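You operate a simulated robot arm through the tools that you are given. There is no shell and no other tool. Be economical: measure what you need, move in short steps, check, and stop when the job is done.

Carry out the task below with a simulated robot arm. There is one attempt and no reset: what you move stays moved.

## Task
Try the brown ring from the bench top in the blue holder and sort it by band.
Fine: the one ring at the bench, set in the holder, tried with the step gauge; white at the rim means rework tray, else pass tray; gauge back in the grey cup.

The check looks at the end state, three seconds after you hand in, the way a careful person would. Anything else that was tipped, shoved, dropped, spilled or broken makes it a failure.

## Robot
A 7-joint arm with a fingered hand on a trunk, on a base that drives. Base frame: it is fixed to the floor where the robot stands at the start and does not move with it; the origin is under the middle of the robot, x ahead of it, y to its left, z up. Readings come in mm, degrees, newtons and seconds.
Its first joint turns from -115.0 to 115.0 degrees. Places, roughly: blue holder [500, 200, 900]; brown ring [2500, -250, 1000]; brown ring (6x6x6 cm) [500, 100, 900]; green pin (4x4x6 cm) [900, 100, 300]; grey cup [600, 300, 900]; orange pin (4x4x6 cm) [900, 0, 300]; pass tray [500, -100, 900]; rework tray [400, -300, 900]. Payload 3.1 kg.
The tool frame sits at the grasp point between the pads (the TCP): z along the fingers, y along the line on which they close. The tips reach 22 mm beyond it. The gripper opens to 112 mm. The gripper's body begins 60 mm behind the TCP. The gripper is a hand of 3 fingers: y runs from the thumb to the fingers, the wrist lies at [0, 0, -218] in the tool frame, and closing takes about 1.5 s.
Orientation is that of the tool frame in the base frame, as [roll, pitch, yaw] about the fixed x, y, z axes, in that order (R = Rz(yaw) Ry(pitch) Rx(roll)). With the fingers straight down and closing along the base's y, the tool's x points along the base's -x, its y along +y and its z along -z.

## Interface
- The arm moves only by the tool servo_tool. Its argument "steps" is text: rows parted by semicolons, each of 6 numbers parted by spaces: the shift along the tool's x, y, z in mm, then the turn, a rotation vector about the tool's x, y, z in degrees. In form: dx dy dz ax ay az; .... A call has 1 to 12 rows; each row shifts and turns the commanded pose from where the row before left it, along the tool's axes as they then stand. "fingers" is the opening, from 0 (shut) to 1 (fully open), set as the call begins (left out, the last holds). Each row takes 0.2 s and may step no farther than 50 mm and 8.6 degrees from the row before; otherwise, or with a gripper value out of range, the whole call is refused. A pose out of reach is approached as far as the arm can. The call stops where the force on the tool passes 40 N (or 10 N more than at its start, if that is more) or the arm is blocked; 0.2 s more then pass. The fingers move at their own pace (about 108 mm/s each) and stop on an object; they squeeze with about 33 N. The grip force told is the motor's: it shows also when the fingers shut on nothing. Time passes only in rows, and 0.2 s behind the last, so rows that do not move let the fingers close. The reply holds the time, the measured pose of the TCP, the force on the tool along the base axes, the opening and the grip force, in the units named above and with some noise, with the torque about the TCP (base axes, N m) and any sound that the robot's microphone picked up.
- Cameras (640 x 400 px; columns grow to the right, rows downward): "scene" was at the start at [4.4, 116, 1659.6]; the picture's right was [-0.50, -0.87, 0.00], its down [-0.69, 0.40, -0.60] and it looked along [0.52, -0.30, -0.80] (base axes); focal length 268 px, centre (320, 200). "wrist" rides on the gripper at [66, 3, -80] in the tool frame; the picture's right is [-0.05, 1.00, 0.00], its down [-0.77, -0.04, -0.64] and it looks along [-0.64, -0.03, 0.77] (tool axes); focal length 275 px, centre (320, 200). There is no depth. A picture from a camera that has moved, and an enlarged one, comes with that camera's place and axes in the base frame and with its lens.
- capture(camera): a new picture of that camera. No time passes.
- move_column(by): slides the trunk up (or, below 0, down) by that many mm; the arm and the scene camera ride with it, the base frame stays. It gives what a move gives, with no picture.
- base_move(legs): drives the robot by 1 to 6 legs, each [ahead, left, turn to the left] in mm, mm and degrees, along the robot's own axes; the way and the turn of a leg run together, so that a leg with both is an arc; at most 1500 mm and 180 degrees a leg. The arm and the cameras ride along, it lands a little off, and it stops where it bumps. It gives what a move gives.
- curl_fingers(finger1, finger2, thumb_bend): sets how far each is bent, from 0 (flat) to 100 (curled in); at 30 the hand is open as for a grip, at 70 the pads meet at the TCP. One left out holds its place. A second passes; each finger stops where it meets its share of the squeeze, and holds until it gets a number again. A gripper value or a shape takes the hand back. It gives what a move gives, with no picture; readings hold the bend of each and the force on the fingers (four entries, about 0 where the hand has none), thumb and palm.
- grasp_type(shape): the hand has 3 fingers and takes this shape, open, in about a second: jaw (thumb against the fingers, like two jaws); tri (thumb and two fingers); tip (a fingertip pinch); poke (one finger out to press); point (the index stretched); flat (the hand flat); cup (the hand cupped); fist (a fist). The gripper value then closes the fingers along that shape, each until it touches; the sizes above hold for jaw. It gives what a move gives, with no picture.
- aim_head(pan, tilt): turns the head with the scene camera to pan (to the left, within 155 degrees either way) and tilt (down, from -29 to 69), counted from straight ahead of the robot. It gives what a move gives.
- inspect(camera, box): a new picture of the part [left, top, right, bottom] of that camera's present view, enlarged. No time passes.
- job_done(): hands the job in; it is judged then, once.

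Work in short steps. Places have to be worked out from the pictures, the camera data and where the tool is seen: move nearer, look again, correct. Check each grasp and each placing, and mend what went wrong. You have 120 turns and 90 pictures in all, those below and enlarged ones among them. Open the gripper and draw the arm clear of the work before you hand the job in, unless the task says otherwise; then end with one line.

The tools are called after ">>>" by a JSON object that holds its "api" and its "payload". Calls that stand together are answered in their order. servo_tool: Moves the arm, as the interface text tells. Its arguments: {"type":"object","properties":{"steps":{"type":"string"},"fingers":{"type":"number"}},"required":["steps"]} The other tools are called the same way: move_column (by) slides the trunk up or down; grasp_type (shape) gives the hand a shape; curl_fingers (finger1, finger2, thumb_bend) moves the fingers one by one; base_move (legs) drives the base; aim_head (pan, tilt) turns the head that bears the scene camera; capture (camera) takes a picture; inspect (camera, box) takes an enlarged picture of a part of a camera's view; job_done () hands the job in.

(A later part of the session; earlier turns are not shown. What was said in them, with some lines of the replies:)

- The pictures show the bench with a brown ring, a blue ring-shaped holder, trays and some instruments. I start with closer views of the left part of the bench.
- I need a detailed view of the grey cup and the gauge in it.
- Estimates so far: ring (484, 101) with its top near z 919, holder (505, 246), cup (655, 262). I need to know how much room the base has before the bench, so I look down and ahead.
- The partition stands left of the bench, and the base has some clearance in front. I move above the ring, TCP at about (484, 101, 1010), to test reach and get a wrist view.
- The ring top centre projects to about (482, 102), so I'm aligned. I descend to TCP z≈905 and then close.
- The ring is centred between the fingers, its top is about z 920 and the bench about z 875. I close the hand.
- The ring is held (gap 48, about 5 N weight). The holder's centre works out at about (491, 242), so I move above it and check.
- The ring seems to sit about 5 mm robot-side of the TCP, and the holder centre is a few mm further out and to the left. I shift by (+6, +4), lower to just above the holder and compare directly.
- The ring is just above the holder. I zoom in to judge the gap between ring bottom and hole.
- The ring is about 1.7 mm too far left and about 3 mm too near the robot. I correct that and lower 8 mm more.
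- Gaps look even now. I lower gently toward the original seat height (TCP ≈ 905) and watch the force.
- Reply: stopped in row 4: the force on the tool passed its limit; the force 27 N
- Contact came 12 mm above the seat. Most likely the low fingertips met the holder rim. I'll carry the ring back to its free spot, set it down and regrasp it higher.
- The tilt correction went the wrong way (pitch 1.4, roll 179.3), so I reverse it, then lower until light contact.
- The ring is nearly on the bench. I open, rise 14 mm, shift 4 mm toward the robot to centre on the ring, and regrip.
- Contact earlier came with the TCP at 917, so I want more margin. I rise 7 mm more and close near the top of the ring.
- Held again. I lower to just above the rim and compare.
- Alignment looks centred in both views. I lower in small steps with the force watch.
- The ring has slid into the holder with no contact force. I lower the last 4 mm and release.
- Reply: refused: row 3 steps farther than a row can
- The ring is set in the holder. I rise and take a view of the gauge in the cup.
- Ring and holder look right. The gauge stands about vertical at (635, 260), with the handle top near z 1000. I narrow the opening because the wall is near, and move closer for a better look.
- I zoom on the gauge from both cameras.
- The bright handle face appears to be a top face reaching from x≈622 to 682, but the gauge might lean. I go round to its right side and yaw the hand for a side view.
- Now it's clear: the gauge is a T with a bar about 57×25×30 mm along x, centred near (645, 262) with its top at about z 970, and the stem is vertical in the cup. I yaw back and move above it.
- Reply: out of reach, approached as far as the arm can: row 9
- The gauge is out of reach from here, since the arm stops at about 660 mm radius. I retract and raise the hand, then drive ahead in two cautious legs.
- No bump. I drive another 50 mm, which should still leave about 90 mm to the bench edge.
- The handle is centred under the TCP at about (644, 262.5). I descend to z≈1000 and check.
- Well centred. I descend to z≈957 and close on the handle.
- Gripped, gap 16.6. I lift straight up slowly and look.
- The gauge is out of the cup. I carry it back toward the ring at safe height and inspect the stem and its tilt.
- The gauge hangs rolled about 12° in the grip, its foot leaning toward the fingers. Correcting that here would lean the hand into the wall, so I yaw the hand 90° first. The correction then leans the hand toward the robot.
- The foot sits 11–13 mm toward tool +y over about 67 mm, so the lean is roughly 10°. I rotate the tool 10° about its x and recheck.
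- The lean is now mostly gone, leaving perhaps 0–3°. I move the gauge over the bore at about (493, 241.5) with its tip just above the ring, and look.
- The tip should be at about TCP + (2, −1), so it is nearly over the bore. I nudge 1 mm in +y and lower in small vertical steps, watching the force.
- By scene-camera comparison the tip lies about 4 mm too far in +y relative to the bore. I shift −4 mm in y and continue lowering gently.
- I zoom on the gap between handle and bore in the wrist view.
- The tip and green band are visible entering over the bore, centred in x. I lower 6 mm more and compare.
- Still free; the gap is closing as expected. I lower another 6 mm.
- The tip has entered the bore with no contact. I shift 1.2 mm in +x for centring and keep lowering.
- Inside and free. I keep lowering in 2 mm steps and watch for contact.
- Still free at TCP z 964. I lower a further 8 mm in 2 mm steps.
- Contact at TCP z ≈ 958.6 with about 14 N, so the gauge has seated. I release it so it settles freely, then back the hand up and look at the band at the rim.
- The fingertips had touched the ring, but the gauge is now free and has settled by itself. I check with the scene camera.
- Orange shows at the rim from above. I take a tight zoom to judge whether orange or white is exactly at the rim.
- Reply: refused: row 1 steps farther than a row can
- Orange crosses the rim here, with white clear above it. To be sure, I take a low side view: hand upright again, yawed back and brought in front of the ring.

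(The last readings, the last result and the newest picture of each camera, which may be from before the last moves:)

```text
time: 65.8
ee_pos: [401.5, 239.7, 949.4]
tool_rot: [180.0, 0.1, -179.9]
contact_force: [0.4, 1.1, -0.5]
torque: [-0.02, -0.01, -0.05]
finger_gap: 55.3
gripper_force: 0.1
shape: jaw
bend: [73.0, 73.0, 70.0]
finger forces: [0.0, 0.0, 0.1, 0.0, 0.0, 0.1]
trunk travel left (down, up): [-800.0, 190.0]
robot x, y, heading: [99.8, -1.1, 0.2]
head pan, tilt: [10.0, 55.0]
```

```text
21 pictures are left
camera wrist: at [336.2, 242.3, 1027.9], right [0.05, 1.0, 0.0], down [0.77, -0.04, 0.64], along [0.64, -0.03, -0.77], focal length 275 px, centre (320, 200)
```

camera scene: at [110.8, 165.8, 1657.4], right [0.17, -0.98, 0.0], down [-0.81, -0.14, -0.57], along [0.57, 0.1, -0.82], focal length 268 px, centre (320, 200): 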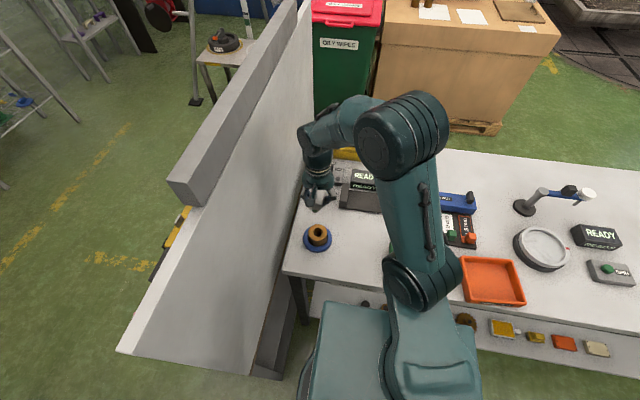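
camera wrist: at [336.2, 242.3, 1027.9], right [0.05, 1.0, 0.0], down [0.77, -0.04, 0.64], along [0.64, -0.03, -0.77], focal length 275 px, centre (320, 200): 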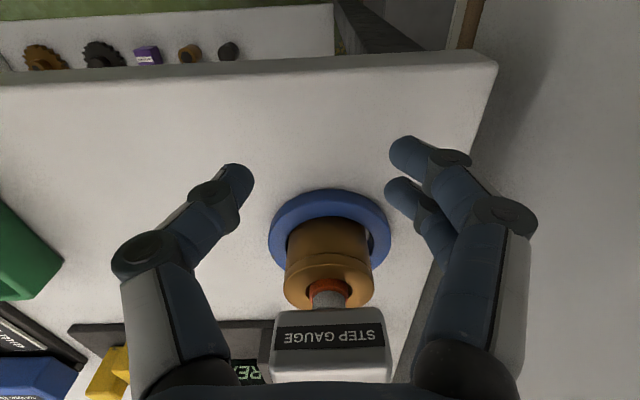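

>>> {"api": "inspect", "payload": {"camera": "wrist", "box": [275, 255, 385, 325]}}

```text
5.71 times, centred on (330, 290) of wrist
camera zoom: at [336.2, 242.3, 1027.9], right [0.05, 1.0, 0.0], down [0.77, -0.04, 0.64], along [0.64, -0.03, -0.77], focal length 1573 px, centre (263, -314)
```

zoom: 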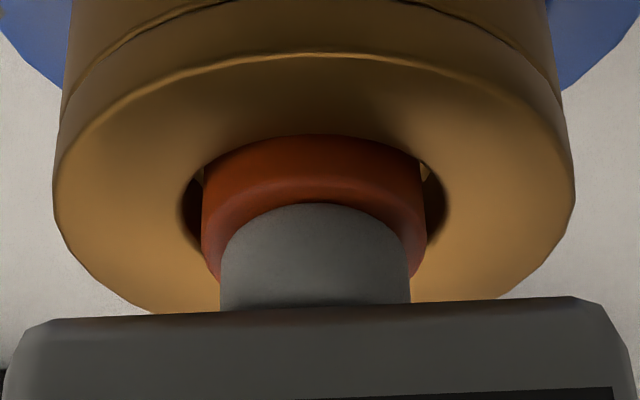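

Orange is clearly at the rim, standing a few mm above it, and the stem above is grey. I now go back over the gauge with the same yaw and tilt as at release, so that it stays upright in the grip.

>>> {"api": "servo_tool", "payload": {"steps": "0 0 -40 0 0 0; 0 0 -40 0 0 0; 0 0 -35 0 0 0; -36 0 0 0 0 0; -37 0 0 0 0 0; 0 0 0 0 0 -8.5; 0 0 0 0 0 -8.5; 0 0 0 0 0 -8.5; 0 0 0 0 0 -8.5; 0 0 0 0 0 -8.5; 0 0 0 0 0 -8.5; 0 0 0 0 0 -8.5"}}

>>> {"api": "servo_tool", "payload": {"steps": "0 0 0 0 0 -7.6; 0 0 0 0 0 -7.6; 0 0 0 0 0 -7.6; 0 0 0 0 0 -7.6; 0 0 0 5 0 0; 0 0 0 5 0 0; 0 0 0 0 0 0"}}

>>> {"api": "capture", "payload": {"camera": "wrist"}}

```text
time: 68.4
ee_pos: [475.6, 238.5, 1065.0]
tool_rot: [-180.0, 0.0, -120.4]
contact_force: [-0.4, -0.6, 0.0]
torque: [0.0, -0.01, 0.02]
finger_gap: 55.7
gripper_force: 0.0
shape: jaw
bend: [73.0, 73.0, 70.0]
finger forces: [0.1, 0.0, 0.0, 0.0, 0.0, 0.1]
trunk travel left (down, up): [-800.0, 190.0]
robot x, y, heading: [100.4, -1.1, -0.1]
head pan, tilt: [10.0, 55.0]
```

```text
time: 70.0
ee_pos: [475.6, 239.5, 1064.5]
tool_rot: [-170.0, 0.0, -90.1]
contact_force: [0.0, -0.2, -0.1]
torque: [0.02, 0.02, -0.03]
finger_gap: 55.2
gripper_force: 0.0
shape: jaw
bend: [73.0, 73.0, 70.0]
finger forces: [0.0, 0.0, 0.0, 0.0, 0.0, 0.0]
trunk travel left (down, up): [-800.0, 190.0]
robot x, y, heading: [96.8, 1.2, 0.0]
head pan, tilt: [10.0, 55.0]
```

```text
19 pictures are left
camera wrist: at [458.9, 173.1, 1142.8], right [-0.98, 0.05, -0.17], down [-0.08, 0.77, 0.63], along [0.16, 0.64, -0.75], focal length 275 px, centre (320, 200)
```

wrist: 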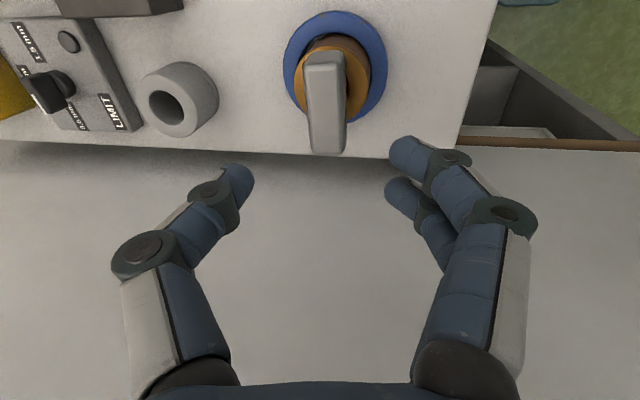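

The handle lies midway between the fingers. I descend along the tool axis to TCP z≈967 and check.

>>> {"api": "servo_tool", "payload": {"steps": "0 0 33 0 0 0; 0 0 33 0 0 0; 0 0 20 0 0 0; 0 0 13 0 0 0; 0 0 0 0 0 0"}}

>>> {"api": "capture", "payload": {"camera": "wrist"}}

```text
time: 71.2
ee_pos: [492.8, 239.7, 968.3]
tool_rot: [-170.0, 0.0, -89.9]
contact_force: [-0.8, -0.8, 0.2]
torque: [0.0, -0.01, -0.01]
finger_gap: 55.5
gripper_force: 0.0
shape: jaw
bend: [73.0, 73.0, 70.0]
finger forces: [0.1, 0.0, 0.1, 0.0, 0.0, 0.0]
trunk travel left (down, up): [-800.0, 190.0]
robot x, y, heading: [100.9, 2.7, 0.2]
head pan, tilt: [10.0, 55.0]
```

```text
18 pictures are left
camera wrist: at [476.6, 174.0, 1045.2], right [-0.98, 0.05, -0.17], down [-0.07, 0.77, 0.63], along [0.16, 0.64, -0.75], focal length 275 px, centre (320, 200)
```

wrist: 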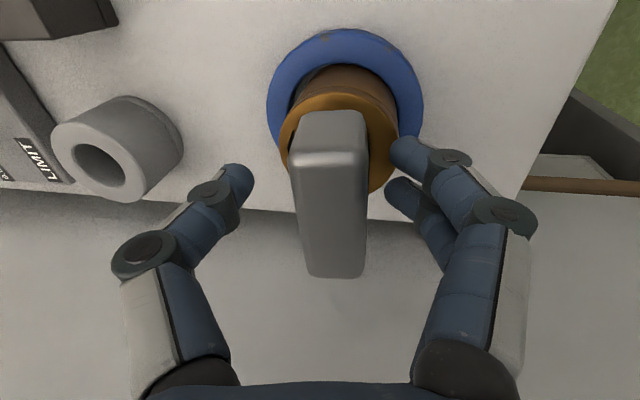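

The handle sits about 5 mm toward the finger side compared with the earlier hold. I shift 5 mm along tool y, go 5 mm deeper, then close.

>>> {"api": "servo_tool", "payload": {"steps": "0 5 0 0 0 0; 0 0 5 0 0 0; 0 0 0 0 0 0"}}

>>> {"api": "servo_tool", "payload": {"steps": "0 0 0 0 0 0; 0 0 0 0 0 0; 0 0 0 0 0 0; 0 0 0 0 0 0; 0 0 0 0 0 0; 0 0 0 0 0 0", "fingers": 0}}

>>> {"api": "capture", "payload": {"camera": "wrist"}}

```text
time: 72.0
ee_pos: [488.5, 238.2, 961.8]
tool_rot: [-170.0, -0.1, -89.9]
contact_force: [-0.8, -0.1, 0.6]
torque: [0.0, 0.01, 0.02]
finger_gap: 55.5
gripper_force: 0.0
shape: jaw
bend: [73.0, 73.0, 70.0]
finger forces: [0.0, 0.0, 0.0, 0.0, 0.1, 0.0]
trunk travel left (down, up): [-800.0, 190.0]
robot x, y, heading: [101.5, -3.3, 0.1]
head pan, tilt: [10.0, 55.0]
```

```text
time: 73.4
ee_pos: [487.9, 241.1, 961.9]
tool_rot: [-170.0, 0.0, -89.9]
contact_force: [-1.0, 1.0, -3.2]
torque: [0.02, 0.18, -0.02]
finger_gap: 14.8
gripper_force: 32.7
shape: jaw
bend: [73.0, 73.0, 71.0]
finger forces: [16.1, 16.3, 0.0, 0.0, 26.5, 0.0]
trunk travel left (down, up): [-800.0, 190.0]
robot x, y, heading: [98.9, 0.8, 0.1]
head pan, tilt: [10.0, 55.0]
```

```text
17 pictures are left
camera wrist: at [472.4, 173.6, 1039.1], right [-0.98, 0.05, -0.17], down [-0.07, 0.77, 0.63], along [0.16, 0.64, -0.75], focal length 275 px, centre (320, 200)
```

wrist: 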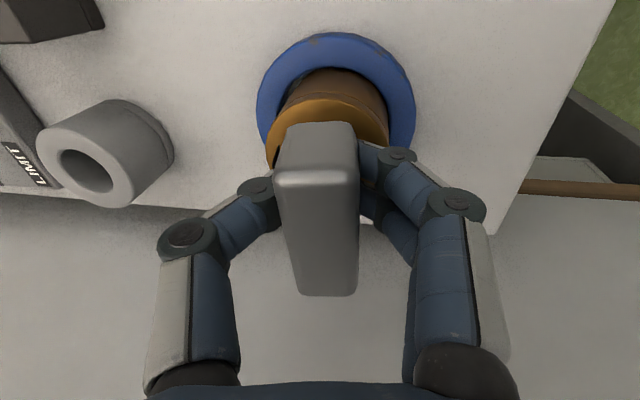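

Gripped. A light press of 2–3 mm straight down will confirm the gauge is fully seated.

>>> {"api": "servo_tool", "payload": {"steps": "0 0.17 0.98 0 0 0; 0 0.17 0.98 0 0 0; 0 0.17 0.98 0 0 0; 0 0 0 0 0 0"}}

```text
time: 74.4
ee_pos: [488.4, 238.2, 958.9]
tool_rot: [-169.9, 0.1, -89.9]
contact_force: [0.2, 0.7, 11.4]
torque: [0.01, 0.47, -0.02]
finger_gap: 14.7
gripper_force: 33.0
shape: jaw
bend: [73.0, 73.0, 73.0]
finger forces: [19.2, 20.6, 0.0, 0.1, 28.4, 0.1]
trunk travel left (down, up): [-800.0, 190.0]
robot x, y, heading: [99.3, 2.8, 0.1]
head pan, tilt: [10.0, 55.0]
```

It resists firmly, so the gauge is seated with orange at the rim and the ring belongs in the pass tray. I lift the gauge straight up.

>>> {"api": "servo_tool", "payload": {"steps": "0 -0.5 -2.95 0 0 0; 0 -1.74 -9.85 0 0 0; 0 -2.6 -14.8 0 0 0; 0 -3.5 -19.7 0 0 0; 0 -5.2 -29.5 0 0 0; 0 -5.2 -29.5 0 0 0; 0 0 0 0 0 0"}}

>>> {"api": "inspect", "payload": {"camera": "scene", "box": [270, 170, 360, 260]}}

>>> {"api": "capture", "payload": {"camera": "wrist"}}

```text
time: 76.0
ee_pos: [487.7, 239.0, 1067.0]
tool_rot: [-170.1, 0.0, -89.9]
contact_force: [0.3, 0.5, -1.9]
torque: [-0.01, 0.0, 0.0]
finger_gap: 14.6
gripper_force: 32.6
shape: jaw
bend: [73.0, 73.0, 73.0]
finger forces: [18.9, 18.5, 0.1, 0.0, 32.9, 0.0]
trunk travel left (down, up): [-800.0, 190.0]
robot x, y, heading: [96.2, -0.6, 0.1]
head pan, tilt: [10.0, 55.0]
```

```text
4.44 times, centred on (315, 215) of scene
camera zoom: at [111.3, 166.2, 1657.3], right [0.17, -0.98, 0.0], down [-0.81, -0.14, -0.57], along [0.56, 0.1, -0.82], focal length 1193 px, centre (342, 133)
```

zoom: 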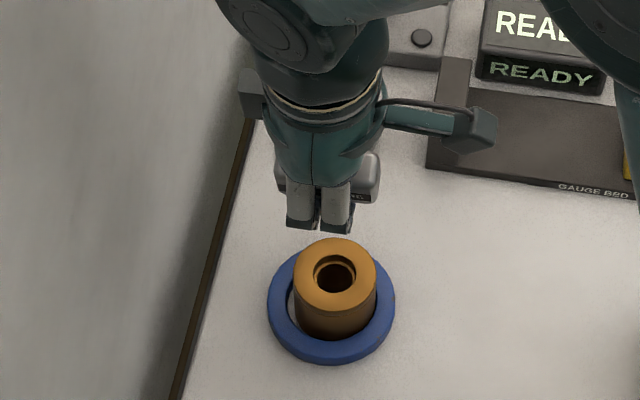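

```text
15 pictures are left
camera wrist: at [471.5, 173.6, 1144.1], right [-0.98, 0.05, -0.17], down [-0.07, 0.77, 0.63], along [0.16, 0.63, -0.76], focal length 275 px, centre (320, 200)
```

wrist: 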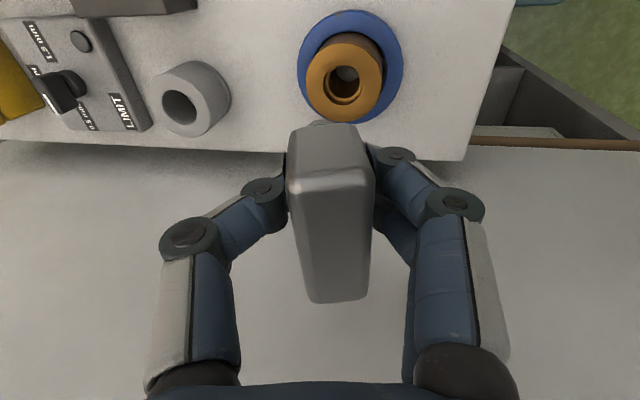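

The gauge turned in the grip during the press. The tip seen in the wrist view implies a lean of about 4° in the tool plus the 10° tool tilt. I rotate −14° to stand it upright and carry it over to just short of the cup.

>>> {"api": "servo_tool", "payload": {"steps": "0 0 0 -7 0 0; 0 0 0 -7 0 0; -5.5 -38 -2.7 0 0 0; -5.5 -38 -2.7 0 0 0; -5.5 -38 -2.7 0 0 0; -5.5 -38 -2.7 0 0 0; 0 0 0 0 0 0"}}

>>> {"api": "aim_head", "payload": {"pan": 12, "tilt": 46}}

>>> {"api": "capture", "payload": {"camera": "wrist"}}

>>> {"api": "inspect", "payload": {"camera": "scene", "box": [280, 150, 380, 230]}}

```text
time: 77.6
ee_pos: [639.5, 260.4, 1065.1]
tool_rot: [176.0, 0.0, -90.0]
contact_force: [0.0, 0.1, -1.0]
torque: [0.01, 0.02, -0.02]
finger_gap: 14.1
gripper_force: 33.0
shape: jaw
bend: [73.0, 73.0, 74.0]
finger forces: [18.1, 18.2, 0.0, 0.0, 43.7, 0.0]
trunk travel left (down, up): [-800.0, 190.0]
robot x, y, heading: [98.7, -4.2, 0.0]
head pan, tilt: [10.0, 55.0]
```

```text
time: 78.3
ee_pos: [640.3, 260.8, 1065.5]
tool_rot: [175.9, -0.1, -90.0]
contact_force: [-0.1, -1.1, -1.4]
torque: [0.02, -0.04, 0.01]
finger_gap: 14.1
gripper_force: 33.4
shape: jaw
bend: [73.0, 73.0, 74.0]
finger forces: [18.1, 18.2, 0.0, 0.0, 43.7, 0.1]
trunk travel left (down, up): [-800.0, 190.0]
robot x, y, heading: [101.0, 0.3, 0.1]
head pan, tilt: [12.0, 46.0]
```

```text
14 pictures are left
camera wrist: at [643.6, 195.3, 1145.2], right [-1.0, 0.05, 0.07], down [0.08, 0.77, 0.63], along [-0.02, 0.64, -0.77], focal length 275 px, centre (320, 200)
```

wrist: 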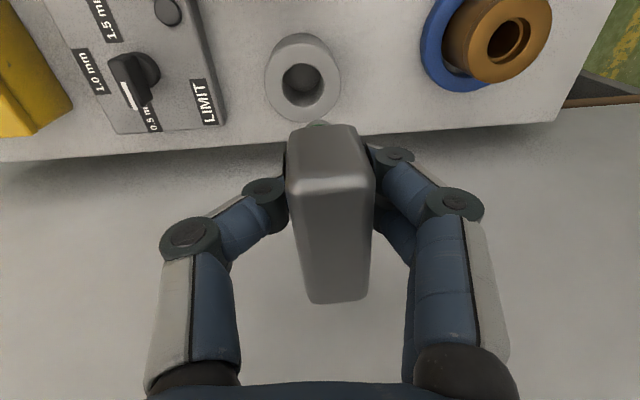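

```text
5.00 times, centred on (330, 190) of scene
camera zoom: at [118.9, 170.0, 1669.3], right [0.21, -0.98, 0.0], down [-0.7, -0.15, -0.69], along [0.68, 0.14, -0.72], focal length 1342 px, centre (270, 250)
```

zoom: 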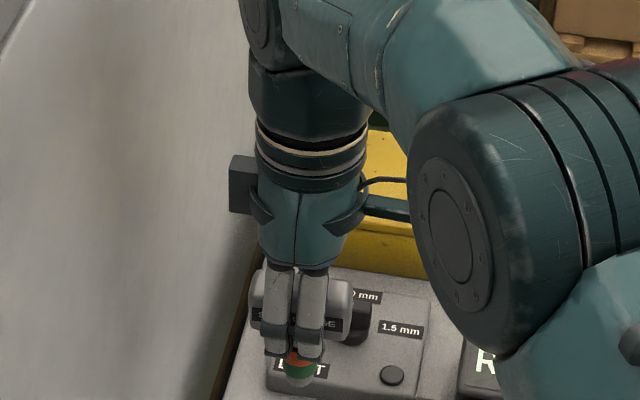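

The stem hangs straight below the fingers. The tip seems about 7 mm short of the cup axis in x, so I correct and lower until the tip is just above the cup.

>>> {"api": "servo_tool", "payload": {"steps": "-1 -7 -0.5 0 0 0; 0 -1.5 22 0 0 0; 0 -1.5 22 0 0 0; 0 -1.2 17 0 0 0; 0 0 0 0 0 0"}}

>>> {"api": "inspect", "payload": {"camera": "wrist", "box": [240, 30, 400, 160]}}

>>> {"api": "inspect", "payload": {"camera": "scene", "box": [305, 190, 365, 235]}}

```text
time: 79.5
ee_pos: [648.6, 262.3, 1002.9]
tool_rot: [176.0, 0.0, -90.0]
contact_force: [0.4, 0.0, -1.9]
torque: [0.01, -0.01, 0.02]
finger_gap: 14.1
gripper_force: 33.1
shape: jaw
bend: [73.0, 73.0, 74.0]
finger forces: [18.1, 18.4, 0.1, 0.0, 44.6, 0.0]
trunk travel left (down, up): [-800.0, 190.0]
robot x, y, heading: [100.9, -0.1, 0.1]
head pan, tilt: [12.0, 46.0]
```

```text
3.08 times, centred on (320, 95) of wrist
camera zoom: at [651.3, 196.0, 1083.8], right [-1.0, 0.05, 0.07], down [0.08, 0.77, 0.63], along [-0.02, 0.64, -0.77], focal length 847 px, centre (320, 523)
```

zoom: 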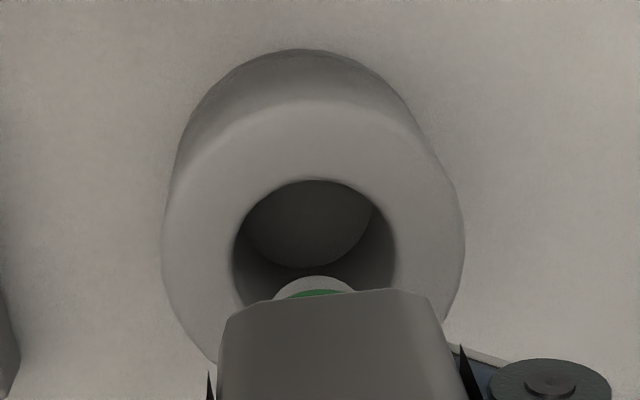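

```text
8.89 times, centred on (335, 212) of scene
camera zoom: at [118.6, 169.9, 1669.4], right [0.21, -0.98, 0.0], down [-0.7, -0.15, -0.69], along [0.68, 0.14, -0.72], focal length 2386 px, centre (187, 89)
```

zoom: 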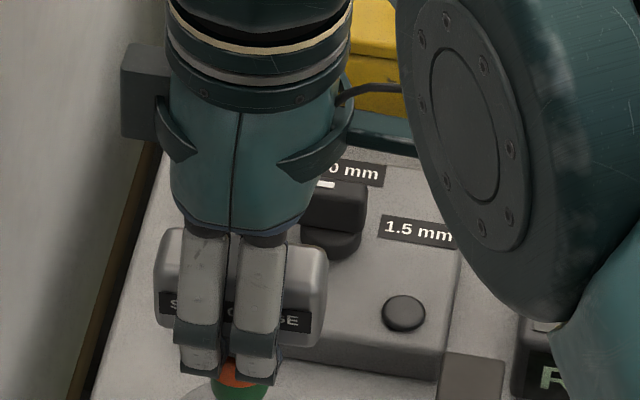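

The tip is centred on the hole in x, and may be 2–3 mm too far in +y. I shift −2 mm in y, lower 12 mm and look again.

>>> {"api": "servo_tool", "payload": {"steps": "2 0 0 0 0 0; 0 -0.28 4 0 0 0; 0 -0.28 4 0 0 0; 0 -0.28 4 0 0 0; 0 0 0 0 0 0"}}

>>> {"api": "inspect", "payload": {"camera": "wrist", "box": [240, 30, 400, 160]}}

```text
time: 80.7
ee_pos: [648.6, 260.4, 992.7]
tool_rot: [175.9, 0.0, -90.0]
contact_force: [0.3, 0.0, -2.2]
torque: [0.0, -0.03, -0.03]
finger_gap: 14.2
gripper_force: 32.7
shape: jaw
bend: [73.0, 73.0, 74.0]
finger forces: [18.2, 18.3, 0.0, 0.1, 44.8, 0.0]
trunk travel left (down, up): [-800.0, 190.0]
robot x, y, heading: [99.7, 2.0, 0.2]
head pan, tilt: [12.0, 46.0]
```

```text
3.08 times, centred on (320, 95) of wrist
camera zoom: at [651.3, 194.0, 1072.7], right [-1.0, 0.05, 0.07], down [0.08, 0.77, 0.63], along [-0.02, 0.64, -0.77], focal length 847 px, centre (320, 523)
```

zoom: 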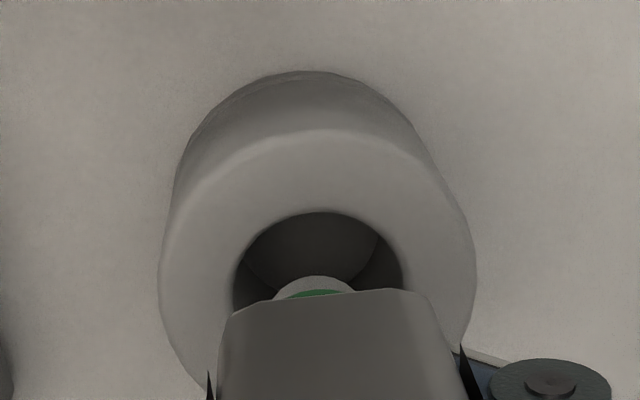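

Converging well. I shift another −1 mm in y and lower 14 mm.

>>> {"api": "servo_tool", "payload": {"steps": "1 0 0 0 0 0; 0 -0.25 3.5 0 0 0; 0 -0.25 3.5 0 0 0; 0 -0.25 3.5 0 0 0; 0 -0.25 3.5 0 0 0; 0 0 0 0 0 0"}}

>>> {"api": "inspect", "payload": {"camera": "wrist", "box": [240, 30, 400, 160]}}

```text
time: 82.1
ee_pos: [647.5, 259.9, 979.9]
tool_rot: [176.0, 0.0, -90.0]
contact_force: [0.5, 0.4, -1.8]
torque: [-0.01, -0.01, -0.02]
finger_gap: 14.2
gripper_force: 33.0
shape: jaw
bend: [73.0, 73.0, 74.0]
finger forces: [18.3, 18.2, 0.1, 0.0, 45.1, 0.1]
trunk travel left (down, up): [-800.0, 190.0]
robot x, y, heading: [98.6, 0.2, 0.1]
head pan, tilt: [12.0, 46.0]
```

```text
3.08 times, centred on (320, 95) of wrist
camera zoom: at [650.6, 193.8, 1058.9], right [-1.0, 0.05, 0.07], down [0.08, 0.77, 0.63], along [-0.02, 0.64, -0.77], focal length 847 px, centre (320, 523)
```

zoom: 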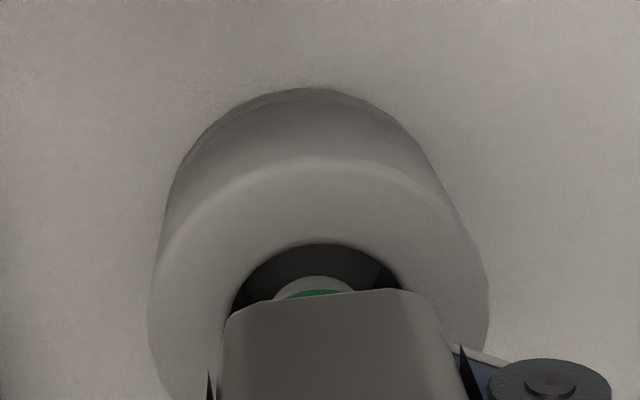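

Good. I lower in small steps, checking the force halfway.

>>> {"api": "servo_tool", "payload": {"steps": "0 -0.14 2 0 0 0; 0 -0.14 2 0 0 0; 0 -0.14 2 0 0 0; 0 -0.14 2 0 0 0; 0 -0.14 2 0 0 0; 0 0 0 0 0 0"}}

>>> {"api": "inspect", "payload": {"camera": "wrist", "box": [240, 30, 400, 160]}}

```text
time: 83.5
ee_pos: [648.7, 260.0, 969.5]
tool_rot: [176.0, 0.0, -90.0]
contact_force: [-0.8, -0.8, -2.1]
torque: [0.0, -0.03, 0.0]
finger_gap: 14.4
gripper_force: 32.9
shape: jaw
bend: [73.0, 73.0, 74.0]
finger forces: [18.2, 18.4, 0.0, 0.0, 45.2, 0.0]
trunk travel left (down, up): [-800.0, 190.0]
robot x, y, heading: [98.5, 1.1, 0.2]
head pan, tilt: [12.0, 46.0]
```

```text
3.08 times, centred on (320, 95) of wrist
camera zoom: at [650.7, 193.6, 1049.4], right [-1.0, 0.05, 0.07], down [0.08, 0.77, 0.63], along [-0.02, 0.64, -0.77], focal length 847 px, centre (320, 523)
```

zoom: 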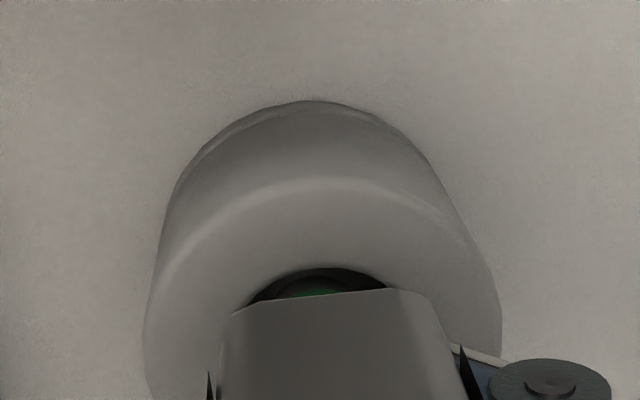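

The tip is inside the cup now. I continue down with the force watch.

>>> {"api": "servo_tool", "payload": {"steps": "0 -0.14 2 0 0 0; 0 -0.14 2 0 0 0; 0 -0.14 2 0 0 0; 0 -0.14 2 0 0 0; 0 -0.14 2 0 0 0; 0 0 0 0 0 0"}}

```text
time: 84.9
ee_pos: [646.8, 259.1, 959.9]
tool_rot: [176.0, 0.1, -89.9]
contact_force: [-0.1, -0.7, -1.7]
torque: [-0.01, 0.0, 0.0]
finger_gap: 14.4
gripper_force: 32.9
shape: jaw
bend: [73.0, 73.0, 74.0]
finger forces: [18.4, 18.5, 0.0, 0.1, 45.1, 0.0]
trunk travel left (down, up): [-800.0, 190.0]
robot x, y, heading: [97.0, -0.9, 0.2]
head pan, tilt: [12.0, 46.0]
```

No contact yet. I go 8 mm lower, keeping the fingertips clear of the cup rim, then release.

>>> {"api": "servo_tool", "payload": {"steps": "0 -0.14 2 0 0 0; 0 -0.14 2 0 0 0; 0 -0.14 2 0 0 0; 0 -0.14 2 0 0 0; 0 0 0 0 0 0"}}

>>> {"api": "inspect", "payload": {"camera": "scene", "box": [300, 180, 380, 240]}}

```text
time: 86.1
ee_pos: [647.9, 258.3, 950.6]
tool_rot: [175.9, 0.1, -90.1]
contact_force: [0.2, -0.4, -1.3]
torque: [0.0, 0.0, 0.01]
finger_gap: 14.2
gripper_force: 33.2
shape: jaw
bend: [73.0, 73.0, 74.0]
finger forces: [18.2, 18.4, 0.0, 0.0, 45.3, 0.1]
trunk travel left (down, up): [-800.0, 190.0]
robot x, y, heading: [98.0, -1.2, 0.0]
head pan, tilt: [12.0, 46.0]
```

```text
6.67 times, centred on (340, 210) of scene
camera zoom: at [118.8, 170.0, 1669.3], right [0.21, -0.98, 0.0], down [-0.7, -0.15, -0.69], along [0.68, 0.14, -0.72], focal length 1790 px, centre (187, 133)
```

zoom: 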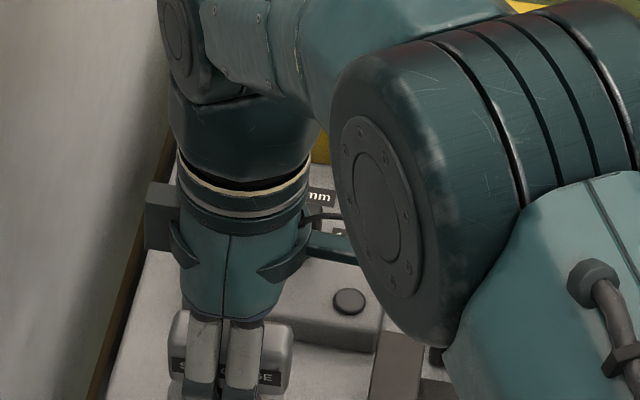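

The gauge stem is well inside the cup. I release and withdraw straight along the tool axis.

>>> {"api": "servo_tool", "payload": {"steps": "0 0 0 0 0 0; 0 0 0 0 0 0; 0 0 0 0 0 0; 0 0 0 0 0 0", "fingers": 0.5}}

>>> {"api": "servo_tool", "payload": {"steps": "0 0 -15 0 0 0; 0 0 -25 0 0 0; 0 0 -35 0 0 0; 0 0 -40 0 0 0; 0 0 0 0 0 0"}}

>>> {"api": "capture", "payload": {"camera": "wrist"}}

```text
time: 87.1
ee_pos: [646.3, 259.0, 950.9]
tool_rot: [176.0, 0.0, -89.9]
contact_force: [0.0, -1.6, -0.3]
torque: [-0.02, 0.01, 0.02]
finger_gap: 55.4
gripper_force: 0.1
shape: jaw
bend: [73.0, 73.0, 70.0]
finger forces: [0.0, 0.1, 0.0, 0.0, 0.0, 0.0]
trunk travel left (down, up): [-800.0, 190.0]
robot x, y, heading: [99.9, -0.0, -0.1]
head pan, tilt: [12.0, 46.0]
```

```text
time: 88.3
ee_pos: [655.9, 261.3, 1066.8]
tool_rot: [175.9, 0.0, -90.0]
contact_force: [0.1, 0.1, 0.4]
torque: [0.0, -0.01, 0.0]
finger_gap: 55.5
gripper_force: 0.1
shape: jaw
bend: [73.0, 73.0, 70.0]
finger forces: [0.0, 0.1, 0.1, 0.0, 0.1, 0.0]
trunk travel left (down, up): [-800.0, 190.0]
robot x, y, heading: [98.5, 1.5, -0.0]
head pan, tilt: [12.0, 46.0]
```

```text
6 pictures are left
camera wrist: at [660.3, 195.3, 1146.6], right [-1.0, 0.05, 0.07], down [0.08, 0.77, 0.63], along [-0.02, 0.64, -0.77], focal length 275 px, centre (320, 200)
```

wrist: 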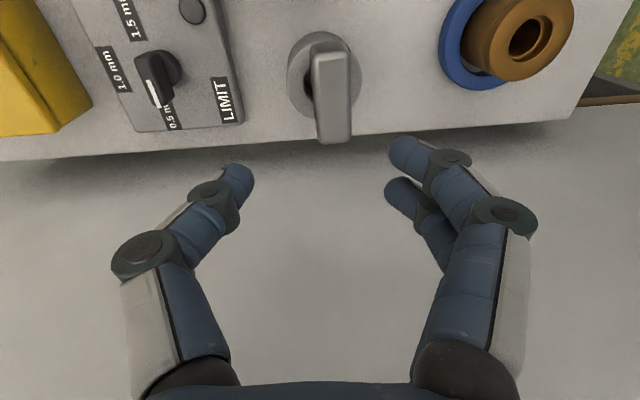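

The gauge stands back in the cup. I straighten and yaw the hand back, then move over the ring with the fingers opened wider.

>>> {"api": "servo_tool", "payload": {"steps": "0 0 -10 4 0 0; 0 0 0 0 0 8.18; 0 0 0 0 0 8.18; 0 0 0 0 0 8.18; 0 0 0 0 0 8.18; 0 0 0 0 0 8.18; 0 0 0 0 0 8.18; 0 0 0 0 0 8.18; 0 0 0 0 0 8.18; 0 0 0 0 0 8.18; 0 0 0 0 0 8.18; 0 0 0 0 0 8.18"}}

>>> {"api": "servo_tool", "payload": {"steps": "40.9 -4.7 0 0 0 0; 40.9 -4.7 0 0 0 0; 40.9 -4.7 0 0 0 0; 40.9 -4.7 0 0 0 0; 0 0 30 0 0 0; 0 0 30 0 0 0; 0 0 0 0 0 0", "fingers": 0.85}}

>>> {"api": "capture", "payload": {"camera": "wrist"}}

```text
time: 90.9
ee_pos: [656.1, 259.2, 1076.6]
tool_rot: [-180.0, 0.0, 179.7]
contact_force: [0.7, -0.1, 0.0]
torque: [0.01, 0.03, -0.01]
finger_gap: 55.4
gripper_force: 0.1
shape: jaw
bend: [73.0, 73.0, 70.0]
finger forces: [0.0, 0.0, 0.0, 0.0, 0.1, 0.1]
trunk travel left (down, up): [-800.0, 190.0]
robot x, y, heading: [97.0, 2.6, 0.0]
head pan, tilt: [12.0, 46.0]
```

```text
time: 92.5
ee_pos: [490.8, 239.7, 1017.4]
tool_rot: [180.0, -0.1, 180.0]
contact_force: [0.0, 0.5, 0.7]
torque: [0.0, -0.03, 0.01]
finger_gap: 94.8
gripper_force: 0.2
shape: jaw
bend: [54.0, 54.0, 50.0]
finger forces: [0.0, 0.1, 0.0, 0.0, 0.0, 0.1]
trunk travel left (down, up): [-800.0, 190.0]
robot x, y, heading: [98.3, 0.1, 0.0]
head pan, tilt: [12.0, 46.0]
```

```text
5 pictures are left
camera wrist: at [425.6, 242.5, 1097.5], right [0.05, 1.0, 0.0], down [0.77, -0.04, 0.64], along [0.64, -0.03, -0.77], focal length 275 px, centre (320, 200)
```

wrist: 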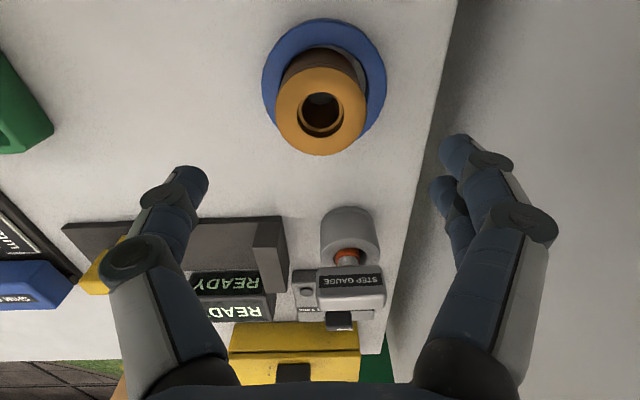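

The gauge stands in the cup and the ring is centred under the hand. I descend to TCP z≈926 and grip.

>>> {"api": "servo_tool", "payload": {"steps": "-1.5 0 31 0 0 0; 0 0 31 0 0 0; 0 0 29 0 0 0; 0 0 0 0 0 0"}}

>>> {"api": "servo_tool", "payload": {"steps": "0 0 0 0 0 0; 0 0 0 0 0 0; 0 0 0 0 0 0; 0 0 0 0 0 0; 0 0 0 0 0 0; 0 0 0 0 0 0; 0 0 0 0 0 0", "fingers": 0}}

>>> {"api": "servo_tool", "payload": {"steps": "0 0 -15 0 0 0; 0 0 -25 0 0 0; 0 0 -30 0 0 0; 0 0 0 0 0 0"}}

```text
time: 93.5
ee_pos: [493.5, 240.6, 926.8]
tool_rot: [179.9, 0.0, 180.0]
contact_force: [0.9, 0.1, -0.3]
torque: [0.02, 0.03, -0.02]
finger_gap: 95.2
gripper_force: 0.1
shape: jaw
bend: [54.0, 54.0, 50.0]
finger forces: [0.1, 0.0, 0.0, 0.0, 0.1, 0.0]
trunk travel left (down, up): [-800.0, 190.0]
robot x, y, heading: [98.8, 1.3, 0.2]
head pan, tilt: [12.0, 46.0]
```

```text
time: 95.1
ee_pos: [492.9, 240.3, 926.2]
tool_rot: [-180.0, 0.0, -180.0]
contact_force: [-0.9, -0.8, 0.2]
torque: [0.0, -0.01, -0.02]
finger_gap: 49.4
gripper_force: 33.3
shape: jaw
bend: [73.0, 73.0, 70.0]
finger forces: [15.5, 15.3, 0.0, 0.1, 29.9, 0.0]
trunk travel left (down, up): [-800.0, 190.0]
robot x, y, heading: [98.9, -1.8, -0.0]
head pan, tilt: [12.0, 46.0]
```

```text
time: 96.1
ee_pos: [493.0, 242.3, 995.8]
tool_rot: [179.9, -0.1, 180.0]
contact_force: [-0.1, 0.5, -4.4]
torque: [-0.02, 0.01, 0.03]
finger_gap: 49.6
gripper_force: 32.3
shape: jaw
bend: [73.0, 73.0, 70.0]
finger forces: [15.6, 15.5, 0.0, 0.1, 29.9, 0.0]
trunk travel left (down, up): [-800.0, 190.0]
robot x, y, heading: [101.0, 3.0, 0.3]
head pan, tilt: [12.0, 46.0]
```

The ring is held (about 4.5 N). The pass (green) tray's centre is at about (459, −61), so I carry the ring there and check.

>>> {"api": "servo_tool", "payload": {"steps": "5 -43 0 0 0 0; 5 -43 0 0 0 0; 5 -43 0 0 0 0; 5 -43 0 0 0 0; 5 -43 0 0 0 0; 5 -43 0 0 0 0; 4 -44 0 0 0 0; 0 0 0 0 0 0"}}

>>> {"api": "capture", "payload": {"camera": "wrist"}}

```text
time: 97.9
ee_pos: [460.6, -62.2, 995.1]
tool_rot: [-180.0, 0.0, -179.9]
contact_force: [-0.2, 0.4, -3.5]
torque: [-0.03, -0.01, 0.01]
finger_gap: 49.2
gripper_force: 33.1
shape: jaw
bend: [73.0, 73.0, 70.0]
finger forces: [16.1, 16.2, 0.0, 0.1, 30.5, 0.0]
trunk travel left (down, up): [-800.0, 190.0]
robot x, y, heading: [97.6, -0.9, -0.0]
head pan, tilt: [12.0, 46.0]
```

```text
4 pictures are left
camera wrist: at [394.4, -58.3, 1075.1], right [0.05, 1.0, 0.0], down [0.77, -0.03, 0.64], along [0.63, -0.03, -0.77], focal length 275 px, centre (320, 200)
```

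wrist: 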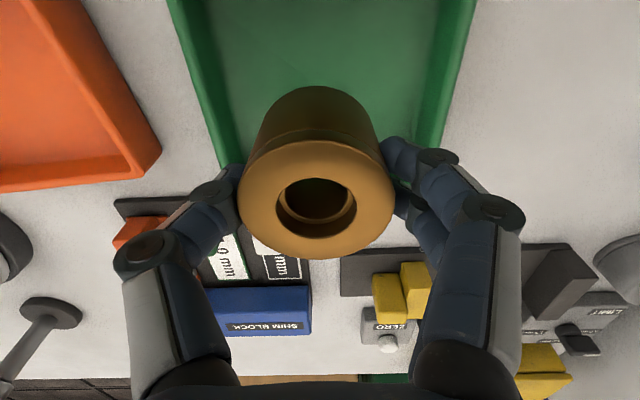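

The ring is over the tray. I shift 8 mm toward the robot and 3 mm left to the middle, then lower toward the floor in steps.

>>> {"api": "servo_tool", "payload": {"steps": "8 3 0 0 0 0; 0 0 20 0 0 0; 0 0 20 0 0 0; 0 0 15 0 0 0; 0 0 4 0 0 0; 0 0 2 0 0 0; 0 0 2 0 0 0; 0 0 0 0 0 0"}}

```text
time: 99.7
ee_pos: [452.2, -59.1, 931.2]
tool_rot: [180.0, 0.0, 180.0]
contact_force: [0.2, 0.4, -4.5]
torque: [0.01, 0.01, -0.01]
finger_gap: 49.5
gripper_force: 32.8
shape: jaw
bend: [73.0, 73.0, 70.0]
finger forces: [15.9, 16.3, 0.1, 0.1, 30.5, 0.1]
trunk travel left (down, up): [-800.0, 190.0]
robot x, y, heading: [101.8, 0.5, 0.1]
head pan, tilt: [12.0, 46.0]
```

No contact yet; I continue in 1 mm steps.

>>> {"api": "servo_tool", "payload": {"steps": "0 0 1 0 0 0; 0 0 1 0 0 0; 0 0 0 0 0 0"}}

>>> {"api": "servo_tool", "payload": {"steps": "0 0 1 0 0 0; 0 0 1 0 0 0; 0 0 0 0 0 0"}}

```text
time: 100.5
ee_pos: [450.7, -58.3, 929.6]
tool_rot: [-179.9, 0.1, -179.9]
contact_force: [3.6, -2.1, 20.8]
torque: [-0.17, -0.06, 0.02]
finger_gap: 49.5
gripper_force: 33.0
shape: jaw
bend: [74.0, 74.0, 70.0]
finger forces: [16.8, 18.0, 0.1, 0.1, 34.6, 0.1]
trunk travel left (down, up): [-800.0, 190.0]
robot x, y, heading: [98.2, 0.4, 0.2]
head pan, tilt: [12.0, 46.0]
```

```text
time: 101.3
ee_pos: [450.8, -58.6, 928.6]
tool_rot: [-180.0, 0.2, -180.0]
contact_force: [5.1, 0.5, 37.1]
torque: [-0.11, -0.07, -0.01]
finger_gap: 49.4
gripper_force: 33.0
shape: jaw
bend: [74.0, 74.0, 71.0]
finger forces: [18.3, 19.5, 0.0, 0.0, 35.6, 0.0]
trunk travel left (down, up): [-800.0, 190.0]
robot x, y, heading: [99.1, 2.3, 0.3]
head pan, tilt: [12.0, 46.0]
```

The ring sits on the tray floor. I back off 1.5 mm to ease the load, open moderately and withdraw.

>>> {"api": "servo_tool", "payload": {"steps": "0 0 -1.5 0 0 0; 0 0 0 0 0 0"}}

>>> {"api": "servo_tool", "payload": {"steps": "0 0 0 0 0 0; 0 0 0 0 0 0; 0 0 0 0 0 0; 0 0 0 0 0 0", "fingers": 0.72}}

>>> {"api": "servo_tool", "payload": {"steps": "0 0 -30 0 0 0; 0 0 -40 0 0 0; 0 0 -45 0 0 0; 0 0 -45 0 0 0; 0 0 0 0 0 0"}}

>>> {"api": "capture", "payload": {"camera": "wrist"}}

```text
time: 101.9
ee_pos: [450.0, -59.3, 929.1]
tool_rot: [180.0, 0.0, 180.0]
contact_force: [3.4, 0.8, 21.9]
torque: [-0.01, -0.04, -0.01]
finger_gap: 49.3
gripper_force: 32.5
shape: jaw
bend: [74.0, 74.0, 71.0]
finger forces: [18.5, 19.4, 0.1, 0.1, 34.7, 0.1]
trunk travel left (down, up): [-800.0, 190.0]
robot x, y, heading: [99.9, 3.4, 0.1]
head pan, tilt: [12.0, 46.0]
```

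```text
time: 102.9
ee_pos: [452.0, -59.4, 930.1]
tool_rot: [-180.0, 0.1, 180.0]
contact_force: [-0.9, 0.3, 0.2]
torque: [0.0, -0.02, -0.03]
finger_gap: 80.3
gripper_force: 0.0
shape: jaw
bend: [66.0, 66.0, 62.0]
finger forces: [0.0, 0.0, 0.0, 0.0, 0.1, 0.0]
trunk travel left (down, up): [-800.0, 190.0]
robot x, y, heading: [93.3, 1.6, -0.2]
head pan, tilt: [12.0, 46.0]
```

```text
time: 104.1
ee_pos: [453.5, -59.3, 1091.5]
tool_rot: [179.9, -0.1, 180.0]
contact_force: [-0.2, -0.1, 0.2]
torque: [0.0, 0.03, 0.0]
finger_gap: 80.5
gripper_force: 0.1
shape: jaw
bend: [66.0, 66.0, 62.0]
finger forces: [0.0, 0.0, 0.0, 0.1, 0.0, 0.0]
trunk travel left (down, up): [-800.0, 190.0]
robot x, y, heading: [101.4, 1.3, 0.2]
head pan, tilt: [12.0, 46.0]
```

```text
3 pictures are left
camera wrist: at [387.6, -56.3, 1171.4], right [0.05, 1.0, 0.0], down [0.77, -0.04, 0.64], along [0.63, -0.03, -0.77], focal length 275 px, centre (320, 200)
```

wrist: 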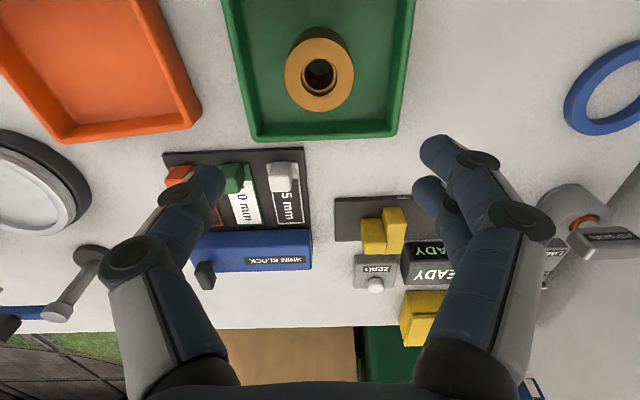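

The ring lies in the green tray and the gauge is in the cup. I open fully, raise the arm clear and take a last scene look to confirm the tray label.

>>> {"api": "servo_tool", "payload": {"steps": "30 0 -30 0 0 0; 30 0 -30 0 0 0; 0 0 0 0 0 0", "fingers": 1}}

>>> {"api": "aim_head", "payload": {"pan": -10, "tilt": 58}}

>>> {"api": "capture", "payload": {"camera": "scene"}}

```text
time: 104.9
ee_pos: [395.0, -59.5, 1149.9]
tool_rot: [-180.0, 0.0, 179.8]
contact_force: [-0.2, -0.4, -0.1]
torque: [0.0, 0.03, -0.01]
finger_gap: 112.1
gripper_force: 0.1
shape: jaw
bend: [30.0, 30.0, 30.0]
finger forces: [0.0, 0.1, 0.1, 0.1, 0.0, 0.0]
trunk travel left (down, up): [-800.0, 190.0]
robot x, y, heading: [96.3, 3.3, 0.2]
head pan, tilt: [12.0, 46.0]
```

```text
time: 105.8
ee_pos: [393.1, -61.8, 1150.4]
tool_rot: [-180.0, -0.1, 180.0]
contact_force: [0.3, 0.4, 0.2]
torque: [-0.01, -0.01, -0.02]
finger_gap: 111.7
gripper_force: 0.1
shape: jaw
bend: [30.0, 30.0, 30.0]
finger forces: [0.1, 0.1, 0.1, 0.0, 0.0, 0.1]
trunk travel left (down, up): [-800.0, 190.0]
robot x, y, heading: [102.9, -0.1, 0.1]
head pan, tilt: [-10.0, 58.0]
```

```text
2 pictures are left
camera scene: at [107.4, 140.9, 1653.7], right [-0.17, -0.99, 0.0], down [-0.84, 0.15, -0.53], along [0.52, -0.09, -0.85], focal length 268 px, centre (320, 200)
```

scene: 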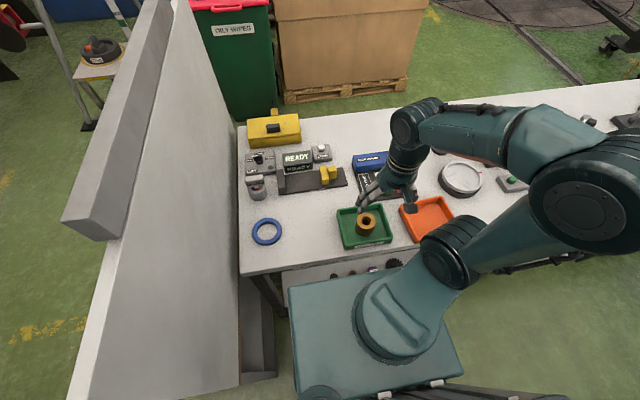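

>>> {"api": "inspect", "payload": {"camera": "scene", "box": [335, 200, 425, 255]}}

```text
7.11 times, centred on (380, 228) of scene
camera zoom: at [107.4, 140.9, 1653.7], right [-0.17, -0.99, 0.0], down [-0.84, 0.15, -0.53], along [0.52, -0.09, -0.85], focal length 1909 px, centre (-107, 4)
```

zoom: 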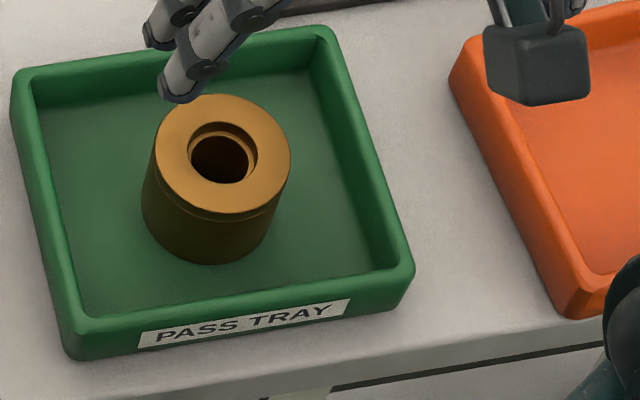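

The label reads PASS TRAY, the ring stands in it, the gauge is in the cup and the arm is clear, so I hand in.

>>> {"api": "job_done", "payload": {}}

```text
The job is handed in.
```

The brown ring was tried in the blue holder with the step gauge, showed orange (not white) at the rim, and now stands in the pass tray; the gauge is back in the grey cup and the arm is clear.
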